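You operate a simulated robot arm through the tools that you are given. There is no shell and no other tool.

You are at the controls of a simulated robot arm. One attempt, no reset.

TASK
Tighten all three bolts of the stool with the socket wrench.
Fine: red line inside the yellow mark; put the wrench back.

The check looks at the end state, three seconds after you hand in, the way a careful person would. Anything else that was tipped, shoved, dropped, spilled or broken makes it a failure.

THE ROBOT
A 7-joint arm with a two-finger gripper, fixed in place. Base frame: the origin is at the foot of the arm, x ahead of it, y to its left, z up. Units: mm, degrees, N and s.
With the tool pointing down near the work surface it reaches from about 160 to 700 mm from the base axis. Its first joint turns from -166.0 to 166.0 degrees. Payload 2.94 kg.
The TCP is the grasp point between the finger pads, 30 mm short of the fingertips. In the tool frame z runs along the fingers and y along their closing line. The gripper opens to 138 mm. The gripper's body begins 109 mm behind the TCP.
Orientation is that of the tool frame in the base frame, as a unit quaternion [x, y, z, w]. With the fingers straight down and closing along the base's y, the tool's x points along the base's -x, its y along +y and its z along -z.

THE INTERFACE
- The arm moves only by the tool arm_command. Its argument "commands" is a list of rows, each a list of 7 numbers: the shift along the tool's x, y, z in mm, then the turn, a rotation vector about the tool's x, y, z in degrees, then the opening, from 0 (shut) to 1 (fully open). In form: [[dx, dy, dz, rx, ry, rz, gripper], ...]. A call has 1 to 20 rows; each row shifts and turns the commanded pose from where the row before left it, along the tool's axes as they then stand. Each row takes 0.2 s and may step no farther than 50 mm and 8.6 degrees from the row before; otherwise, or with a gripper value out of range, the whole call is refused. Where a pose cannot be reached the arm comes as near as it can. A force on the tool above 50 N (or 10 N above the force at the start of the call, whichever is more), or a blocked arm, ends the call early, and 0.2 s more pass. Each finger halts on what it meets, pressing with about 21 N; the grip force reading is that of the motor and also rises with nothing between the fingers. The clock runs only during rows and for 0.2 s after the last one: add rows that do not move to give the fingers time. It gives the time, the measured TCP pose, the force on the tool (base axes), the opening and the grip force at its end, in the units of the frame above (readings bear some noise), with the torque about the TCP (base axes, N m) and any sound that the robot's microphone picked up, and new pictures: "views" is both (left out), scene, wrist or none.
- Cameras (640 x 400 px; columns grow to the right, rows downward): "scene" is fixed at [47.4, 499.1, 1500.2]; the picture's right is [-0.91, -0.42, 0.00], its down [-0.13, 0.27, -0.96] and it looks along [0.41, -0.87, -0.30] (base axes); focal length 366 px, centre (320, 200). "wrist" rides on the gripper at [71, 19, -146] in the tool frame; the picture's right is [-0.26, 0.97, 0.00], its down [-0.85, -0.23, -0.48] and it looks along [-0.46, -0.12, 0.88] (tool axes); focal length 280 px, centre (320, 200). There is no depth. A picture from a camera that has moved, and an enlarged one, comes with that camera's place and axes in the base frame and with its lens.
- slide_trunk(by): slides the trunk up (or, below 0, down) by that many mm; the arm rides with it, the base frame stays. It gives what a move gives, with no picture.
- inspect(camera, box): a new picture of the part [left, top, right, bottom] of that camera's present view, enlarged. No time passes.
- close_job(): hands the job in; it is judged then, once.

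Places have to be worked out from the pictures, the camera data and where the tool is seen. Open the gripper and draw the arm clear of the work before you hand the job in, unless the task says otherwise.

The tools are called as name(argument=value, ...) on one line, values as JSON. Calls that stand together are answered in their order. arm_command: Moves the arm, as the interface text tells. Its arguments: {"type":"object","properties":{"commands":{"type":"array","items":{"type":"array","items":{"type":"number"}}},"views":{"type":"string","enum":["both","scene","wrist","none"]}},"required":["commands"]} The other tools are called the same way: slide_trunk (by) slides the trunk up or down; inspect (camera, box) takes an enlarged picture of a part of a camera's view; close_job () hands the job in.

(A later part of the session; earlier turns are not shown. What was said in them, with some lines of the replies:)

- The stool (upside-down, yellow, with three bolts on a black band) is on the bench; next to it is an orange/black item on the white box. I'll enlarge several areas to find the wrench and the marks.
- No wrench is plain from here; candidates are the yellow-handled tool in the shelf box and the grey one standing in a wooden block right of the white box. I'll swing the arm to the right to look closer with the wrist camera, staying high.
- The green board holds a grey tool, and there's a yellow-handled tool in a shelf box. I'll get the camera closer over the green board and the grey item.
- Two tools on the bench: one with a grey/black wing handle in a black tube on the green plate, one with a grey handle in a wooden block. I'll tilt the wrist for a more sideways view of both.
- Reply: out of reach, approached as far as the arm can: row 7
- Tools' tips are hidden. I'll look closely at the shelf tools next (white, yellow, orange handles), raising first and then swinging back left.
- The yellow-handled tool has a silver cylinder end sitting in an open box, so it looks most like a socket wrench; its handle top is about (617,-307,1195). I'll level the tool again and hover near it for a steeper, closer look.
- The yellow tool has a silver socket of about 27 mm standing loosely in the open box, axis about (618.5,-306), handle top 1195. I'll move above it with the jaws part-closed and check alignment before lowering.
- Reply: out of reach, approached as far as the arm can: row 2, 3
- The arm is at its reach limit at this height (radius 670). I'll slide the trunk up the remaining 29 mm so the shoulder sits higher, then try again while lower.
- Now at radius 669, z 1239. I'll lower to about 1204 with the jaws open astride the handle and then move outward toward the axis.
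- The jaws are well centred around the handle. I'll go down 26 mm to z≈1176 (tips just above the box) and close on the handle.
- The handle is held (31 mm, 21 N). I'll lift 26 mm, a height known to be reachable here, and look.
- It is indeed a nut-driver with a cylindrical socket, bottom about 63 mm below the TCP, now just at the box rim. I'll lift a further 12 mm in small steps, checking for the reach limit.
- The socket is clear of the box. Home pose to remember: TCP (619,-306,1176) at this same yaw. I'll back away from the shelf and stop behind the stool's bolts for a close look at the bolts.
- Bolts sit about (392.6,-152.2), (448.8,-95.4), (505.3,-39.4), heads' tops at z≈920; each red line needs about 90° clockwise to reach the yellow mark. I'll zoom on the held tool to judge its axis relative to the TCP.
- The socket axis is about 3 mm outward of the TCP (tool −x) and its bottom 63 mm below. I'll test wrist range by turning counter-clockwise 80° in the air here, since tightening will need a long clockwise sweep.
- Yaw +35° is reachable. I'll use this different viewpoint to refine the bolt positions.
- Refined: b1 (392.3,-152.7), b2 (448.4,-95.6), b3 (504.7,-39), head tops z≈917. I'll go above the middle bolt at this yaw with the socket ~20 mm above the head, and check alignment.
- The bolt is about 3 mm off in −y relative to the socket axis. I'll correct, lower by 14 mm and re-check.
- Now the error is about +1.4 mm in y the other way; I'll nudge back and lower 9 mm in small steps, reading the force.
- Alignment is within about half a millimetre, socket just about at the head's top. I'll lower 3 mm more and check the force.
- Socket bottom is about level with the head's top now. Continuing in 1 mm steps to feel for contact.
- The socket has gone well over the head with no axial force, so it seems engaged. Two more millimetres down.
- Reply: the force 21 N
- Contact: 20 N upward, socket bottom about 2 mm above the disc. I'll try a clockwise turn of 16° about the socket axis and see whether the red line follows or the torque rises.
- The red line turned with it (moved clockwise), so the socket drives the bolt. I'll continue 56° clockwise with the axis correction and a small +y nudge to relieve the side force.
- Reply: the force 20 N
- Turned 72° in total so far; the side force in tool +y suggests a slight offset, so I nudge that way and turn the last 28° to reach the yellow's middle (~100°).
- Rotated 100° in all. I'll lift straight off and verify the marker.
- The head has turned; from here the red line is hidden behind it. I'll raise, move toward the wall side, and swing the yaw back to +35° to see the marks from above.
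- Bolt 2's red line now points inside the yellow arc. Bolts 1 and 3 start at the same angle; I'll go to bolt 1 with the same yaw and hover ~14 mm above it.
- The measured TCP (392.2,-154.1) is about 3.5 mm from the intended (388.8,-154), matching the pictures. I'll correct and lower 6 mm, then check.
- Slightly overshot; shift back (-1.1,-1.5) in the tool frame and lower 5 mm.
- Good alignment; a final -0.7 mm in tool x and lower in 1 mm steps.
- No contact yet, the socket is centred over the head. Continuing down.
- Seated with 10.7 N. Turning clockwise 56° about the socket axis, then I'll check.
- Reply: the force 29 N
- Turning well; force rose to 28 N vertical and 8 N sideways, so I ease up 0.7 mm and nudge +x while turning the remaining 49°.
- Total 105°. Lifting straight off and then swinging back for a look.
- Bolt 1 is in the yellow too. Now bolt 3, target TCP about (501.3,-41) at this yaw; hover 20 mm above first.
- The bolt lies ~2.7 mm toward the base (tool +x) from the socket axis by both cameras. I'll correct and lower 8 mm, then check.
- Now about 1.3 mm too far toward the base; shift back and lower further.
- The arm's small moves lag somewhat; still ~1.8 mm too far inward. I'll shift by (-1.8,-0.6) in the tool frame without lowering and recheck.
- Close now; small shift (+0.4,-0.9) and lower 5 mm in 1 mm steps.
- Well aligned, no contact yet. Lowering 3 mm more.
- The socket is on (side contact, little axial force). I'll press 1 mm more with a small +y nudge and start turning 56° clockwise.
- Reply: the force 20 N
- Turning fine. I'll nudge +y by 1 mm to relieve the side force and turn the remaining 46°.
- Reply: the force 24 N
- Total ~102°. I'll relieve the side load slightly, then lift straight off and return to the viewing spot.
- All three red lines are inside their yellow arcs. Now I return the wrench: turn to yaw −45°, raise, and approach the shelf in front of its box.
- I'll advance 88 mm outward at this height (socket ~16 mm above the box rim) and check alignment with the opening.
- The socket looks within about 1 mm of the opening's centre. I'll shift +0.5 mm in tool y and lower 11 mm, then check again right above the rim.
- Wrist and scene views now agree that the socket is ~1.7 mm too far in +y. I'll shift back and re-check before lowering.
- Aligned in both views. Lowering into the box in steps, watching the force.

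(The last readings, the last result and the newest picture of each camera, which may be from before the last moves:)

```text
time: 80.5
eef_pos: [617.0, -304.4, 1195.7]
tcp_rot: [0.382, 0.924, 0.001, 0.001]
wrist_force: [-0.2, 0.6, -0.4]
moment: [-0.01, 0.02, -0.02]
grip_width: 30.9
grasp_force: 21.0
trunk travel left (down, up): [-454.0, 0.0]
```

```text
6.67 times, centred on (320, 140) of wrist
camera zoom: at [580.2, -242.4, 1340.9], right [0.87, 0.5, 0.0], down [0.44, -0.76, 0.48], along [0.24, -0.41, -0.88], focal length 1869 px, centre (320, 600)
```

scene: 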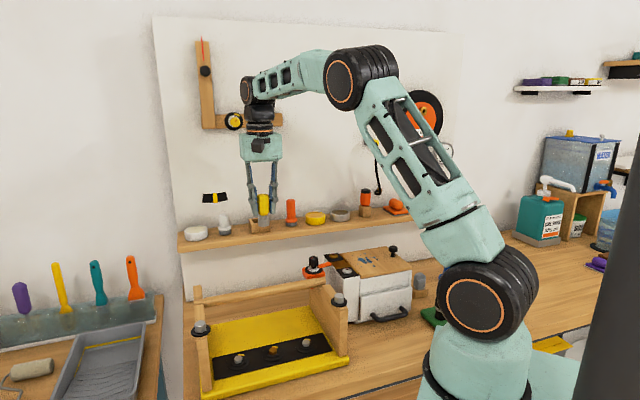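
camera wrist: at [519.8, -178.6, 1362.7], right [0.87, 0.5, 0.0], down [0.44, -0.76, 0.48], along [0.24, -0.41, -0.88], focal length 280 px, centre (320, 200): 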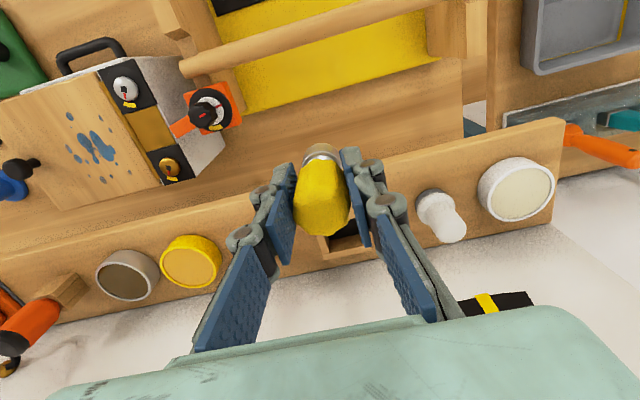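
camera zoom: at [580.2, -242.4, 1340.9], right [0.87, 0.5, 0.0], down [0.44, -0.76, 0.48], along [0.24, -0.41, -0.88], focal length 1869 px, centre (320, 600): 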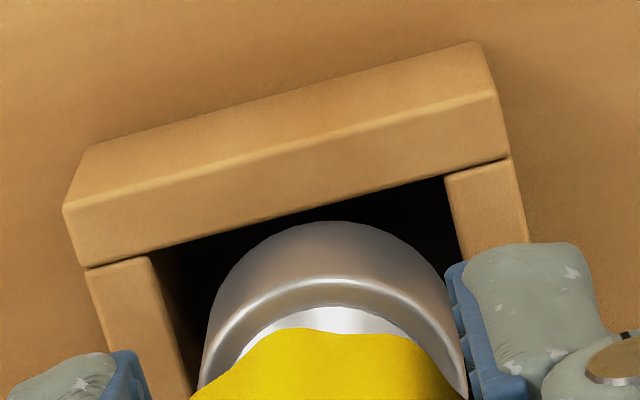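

The socket is in the opening with no side force. Continuing down 15 mm in steps.

arm_command(commands=[[0, -0.3, 3, 0, 0, 0, 0.1], [0, 0, 3, 0, 0, 0, 0.1], [0, 0, 3, 0, 0, 0, 0.1], [0, 0, 3, 0, 0, 0, 0.1], [0, 0, 2, 0, 0, 0, 0.1], [0, 0, 0, 0, 0, 0, 0.1]], views="none")

inspect(camera="scene", box=[235, 200, 285, 240])

```text
time: 81.9
eef_pos: [616.6, -305.0, 1181.8]
tcp_rot: [0.382, 0.924, 0.001, 0.001]
wrist_force: [-1.0, -0.7, -1.7]
moment: [0.0, 0.04, 0.0]
grip_width: 31.1
grasp_force: 21.1
trunk travel left (down, up): [-454.0, 0.0]
```

```text
10.00 times, centred on (260, 220) of scene
camera zoom: at [47.4, 499.1, 1500.2], right [-0.91, -0.42, 0.0], down [-0.13, 0.27, -0.96], along [0.41, -0.87, -0.3], focal length 3665 px, centre (920, 0)
```

zoom: 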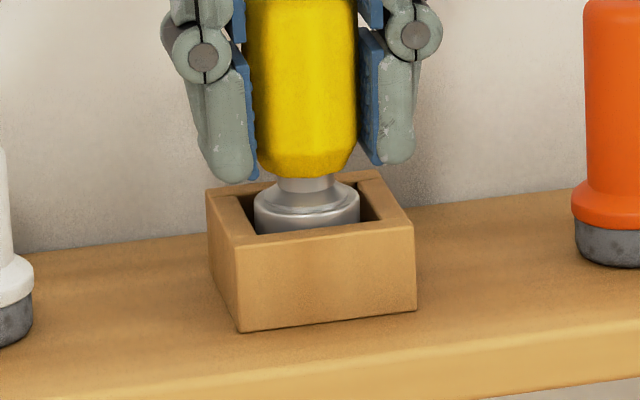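

Still free; lowering the last few millimetres in 1 mm steps to feel the floor.

arm_command(commands=[[0, 0, 1, 0, 0, 0, 0.1], [0, 0, 1, 0, 0, 0, 0.1], [0, 0, 1, 0, 0, 0, 0.1], [0, 0, 1, 0, 0, 0, 0.1], [0, 0, 0, 0, 0, 0, 0.1]], views="none")

```text
time: 83.1
eef_pos: [615.5, -305.0, 1176.4]
tcp_rot: [0.382, 0.924, 0.001, 0.0]
wrist_force: [0.5, -0.8, -1.1]
moment: [0.01, 0.01, -0.01]
grip_width: 31.0
grasp_force: 21.2
trunk travel left (down, up): [-454.0, 0.0]
```

arm_command(commands=[[0, 0, 1, 0, 0, 0, 0.1], [0, 0, 1, 0, 0, 0, 0.1], [0, 0, 0, 0, 0, 0, 0.1]], views="none")

inspect(camera="scene", box=[235, 200, 285, 240])

inspect(camera="wrist", box=[260, 110, 380, 210])

```text
time: 83.9
eef_pos: [615.2, -303.7, 1177.0]
tcp_rot: [0.383, 0.924, 0.001, 0.0]
wrist_force: [0.1, -0.1, 0.7]
moment: [-0.04, 0.01, 0.06]
grip_width: 31.2
grasp_force: 20.7
trunk travel left (down, up): [-454.0, 0.0]
```

```text
10.00 times, centred on (260, 220) of scene
camera zoom: at [47.4, 499.1, 1500.2], right [-0.91, -0.42, 0.0], down [-0.13, 0.27, -0.96], along [0.41, -0.87, -0.3], focal length 3665 px, centre (920, 0)
```

zoom: 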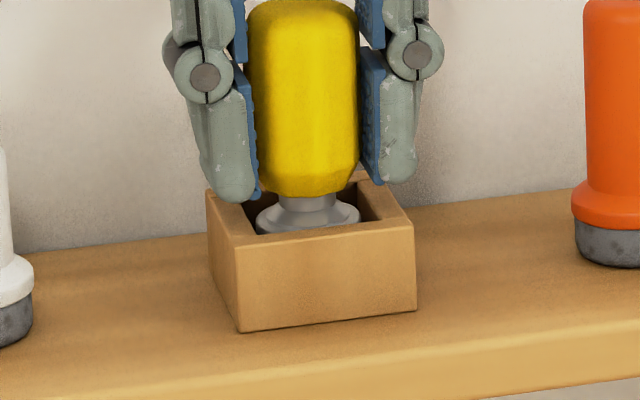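

```text
4.00 times, centred on (320, 160) of wrist
camera zoom: at [579.4, -241.0, 1321.2], right [0.87, 0.5, 0.0], down [0.44, -0.76, 0.48], along [0.24, -0.41, -0.88], focal length 1122 px, centre (320, 360)
```

zoom: 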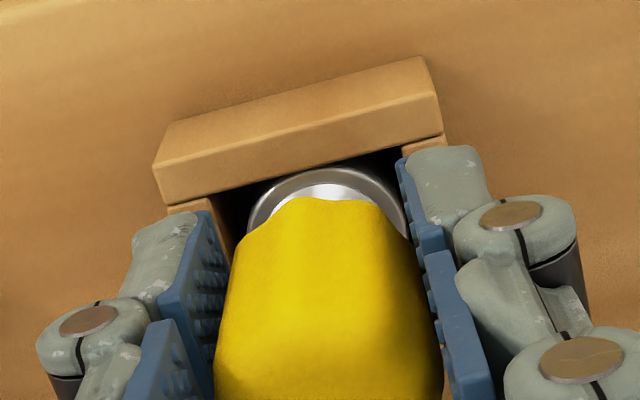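

arm_command(commands=[[0, 0, 1, 0, 0, 0, 0.1], [0, 0, 1, 0, 0, 0, 0.1], [0, 0, 0, 0, 0, 0, 0.1]], views="none")

```text
time: 84.7
eef_pos: [616.8, -305.6, 1175.7]
tcp_rot: [0.382, 0.924, 0.0, 0.003]
wrist_force: [4.7, 0.2, 12.6]
moment: [-0.09, -0.14, 0.03]
grip_width: 30.9
grasp_force: 21.0
trunk travel left (down, up): [-454.0, 0.0]
```

Floor contact (12.6 N) at the original height. I'll ease off 0.8 mm and open the jaws.

arm_command(commands=[[0, 0, -0.8, 0, 0, 0, 0.1], [0, 0, 0, 0, 0, 0, 0.25], [0, 0, 0, 0, 0, 0, 0.35], [0, 0, 0, 0, 0, 0, 0.5], [0, 0, 0, 0, 0, 0, 0.55], [0, 0, 0, 0, 0, 0, 0.55]])

inspect(camera="scene", box=[225, 185, 295, 240])

```text
time: 86.1
eef_pos: [615.8, -304.3, 1174.0]
tcp_rot: [0.383, 0.924, 0.0, 0.0]
wrist_force: [0.0, 1.3, 0.0]
moment: [0.01, 0.02, 0.0]
grip_width: 76.0
grasp_force: 0.2
trunk travel left (down, up): [-454.0, 0.0]
camera wrist: at [579.5, -241.1, 1319.5], right [0.87, 0.5, 0.0], down [0.44, -0.76, 0.48], along [0.24, -0.41, -0.88], focal length 280 px, centre (320, 200)
```

scene: 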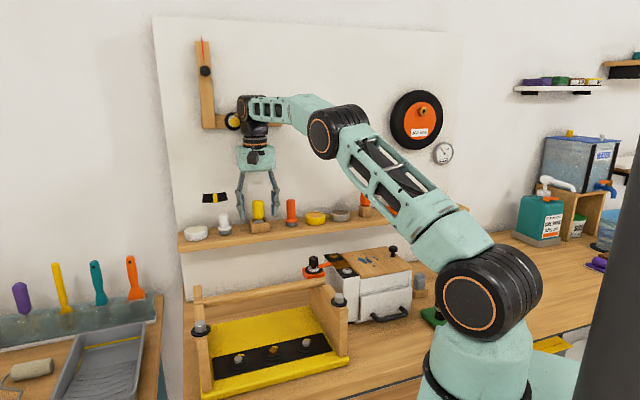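
wrist: 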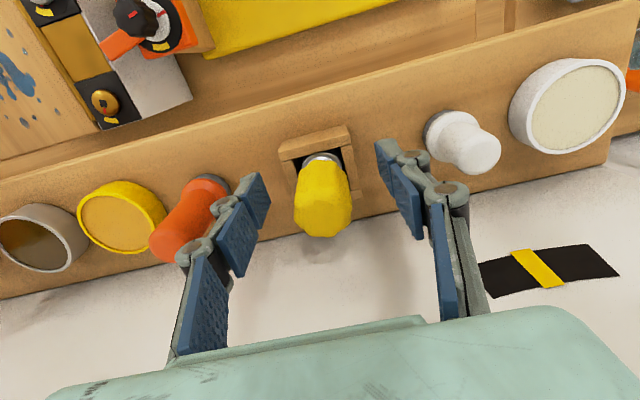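

```text
7.27 times, centred on (260, 212) of scene
camera zoom: at [47.4, 499.1, 1500.2], right [-0.91, -0.42, 0.0], down [-0.13, 0.27, -0.96], along [0.41, -0.87, -0.3], focal length 2666 px, centre (756, 109)
```

zoom: 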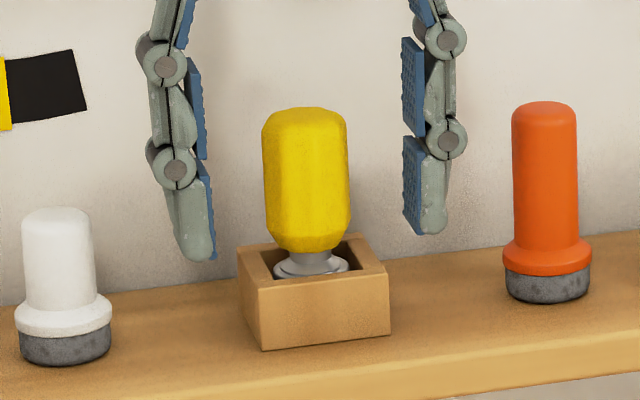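

The wrench stands upright in its box. I'll rise 38 mm with the jaws astride, then back away from the shelf.

arm_command(commands=[[0, 0, -10, 0, 0, 0, 0.55], [0, 0, -10, 0, 0, 0, 0.55], [0, 0, -10, 0, 0, 0, 0.55], [0, 0, -8, 0, 0, 0, 0.55], [25, 0, 0, 0, 0, 0, 0.55], [35, 0, 0, 0, 0, 0, 0.55], [35, 0, -10, 0, 0, 0, 0.55], [40, 0, -10, 0, 0, 0, 0.55], [40, 0, -10, 0, 0, 0, 0.55], [40, 0, -10, 0, 0, 0, 0.55], [0, 0, 0, 0, 0, 0, 0.55]])

inspect(camera="scene", box=[195, 180, 315, 250])

inspect(camera="wrist", box=[200, 0, 440, 150])

```text
time: 88.5
eef_pos: [462.2, -150.2, 1251.6]
tcp_rot: [0.383, 0.924, 0.0, 0.0]
wrist_force: [-0.2, 0.0, 0.3]
moment: [0.0, 0.02, -0.02]
grip_width: 75.7
grasp_force: 0.0
trunk travel left (down, up): [-454.0, 0.0]
camera wrist: at [425.9, -87.0, 1396.2], right [0.87, 0.5, 0.0], down [0.44, -0.76, 0.48], along [0.24, -0.41, -0.88], focal length 280 px, centre (320, 200)
```

scene: 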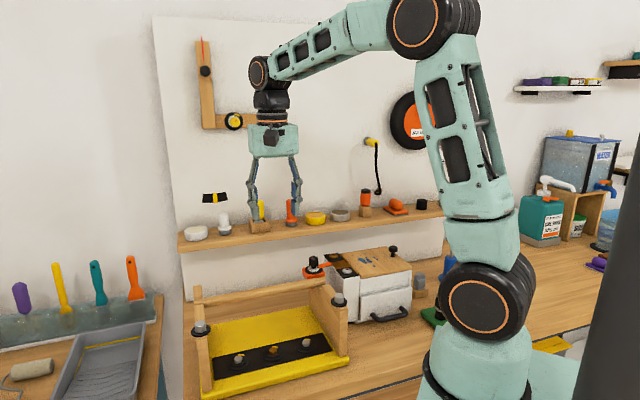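
wrist: 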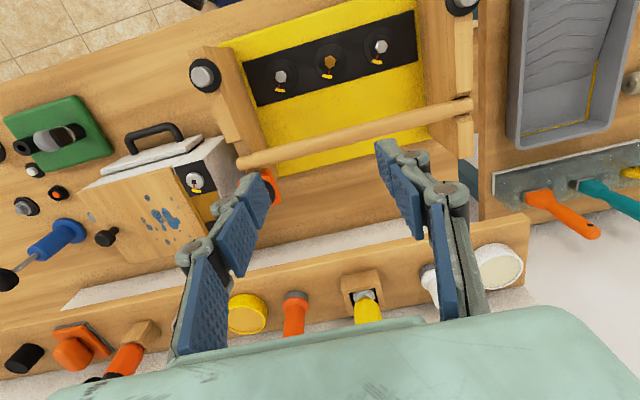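

```text
5.33 times, centred on (255, 215) of scene
camera zoom: at [47.4, 499.1, 1500.2], right [-0.91, -0.42, 0.0], down [-0.13, 0.27, -0.96], along [0.41, -0.87, -0.3], focal length 1955 px, centre (667, 120)
```

zoom: 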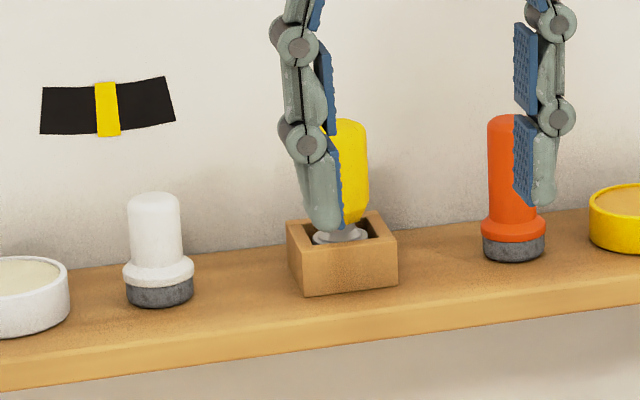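

```text
2.67 times, centred on (320, 75) of wrist
camera zoom: at [425.9, -87.0, 1396.2], right [0.87, 0.5, 0.0], down [0.44, -0.76, 0.48], along [0.24, -0.41, -0.88], focal length 748 px, centre (320, 533)
```

zoom: 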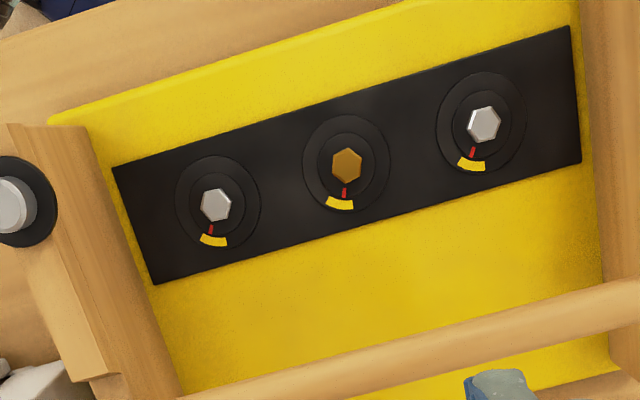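

The arm is clear. A final close check of each bolt's mark.

inspect(camera="wrist", box=[262, 58, 302, 98])

inspect(camera="wrist", box=[310, 42, 350, 82])

inspect(camera="wrist", box=[360, 28, 400, 68])

```text
10.00 times, centred on (282, 78) of wrist
camera zoom: at [425.9, -87.0, 1396.2], right [0.87, 0.5, 0.0], down [0.44, -0.76, 0.48], along [0.24, -0.41, -0.88], focal length 2804 px, centre (700, 1420)
```

zoom: 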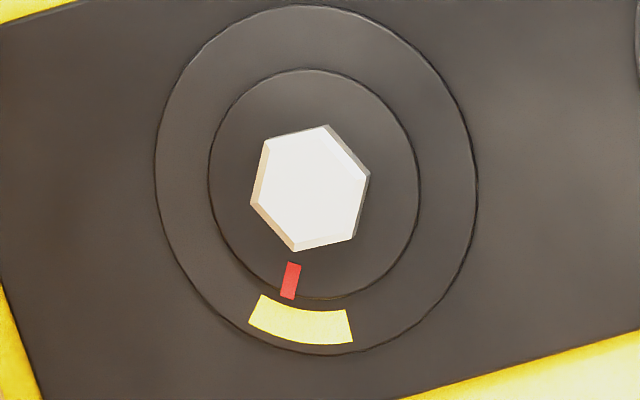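

```text
10.00 times, centred on (330, 62) of wrist
camera zoom: at [425.9, -87.0, 1396.2], right [0.87, 0.5, 0.0], down [0.44, -0.76, 0.48], along [0.24, -0.41, -0.88], focal length 2804 px, centre (220, 1580)
```

zoom: 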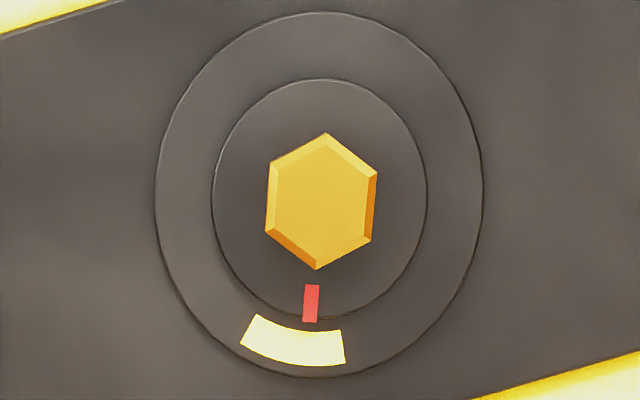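

```text
10.00 times, centred on (380, 48) of wrist
camera zoom: at [425.9, -87.0, 1396.2], right [0.87, 0.5, 0.0], down [0.44, -0.76, 0.48], along [0.24, -0.41, -0.88], focal length 2804 px, centre (-280, 1720)
```

zoom: 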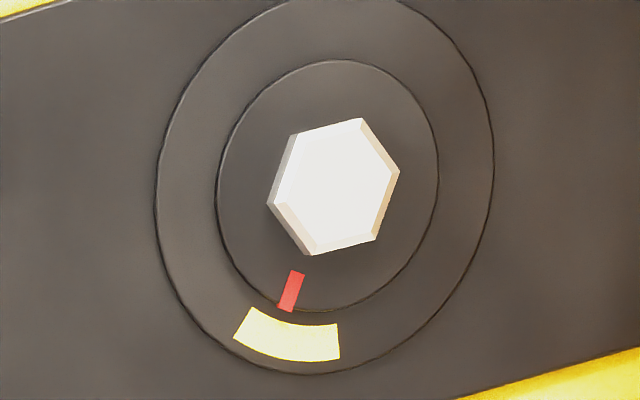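

All three red lines lie within their yellow arcs, the wrench stands in its box, and the gripper is open and clear of everything. I'm handing in.

close_job()

```text
The job is handed in.
```

All three stool bolts are tightened, the wrench is back in its box, and I've handed the job in. I haven't seen the check's verdict.

- **Bolts:** in the final close-up pictures, each red line sits inside its yellow mark. Each took about 100° clockwise. The middle bolt is close to the centre of its mark, and the two outer ones are about 10° past centre but still inside.
- **Wrench:** I used the yellow-handled socket wrench from the shelf. It stands upright in its box again, at the same height as before.
- **Surroundings:** nothing else looked moved or tipped in the last pictures. The arm ended clear of the shelf and stool with the gripper open.
- **Trunk:** it was left raised by 29 mm, which I needed to reach the shelf.
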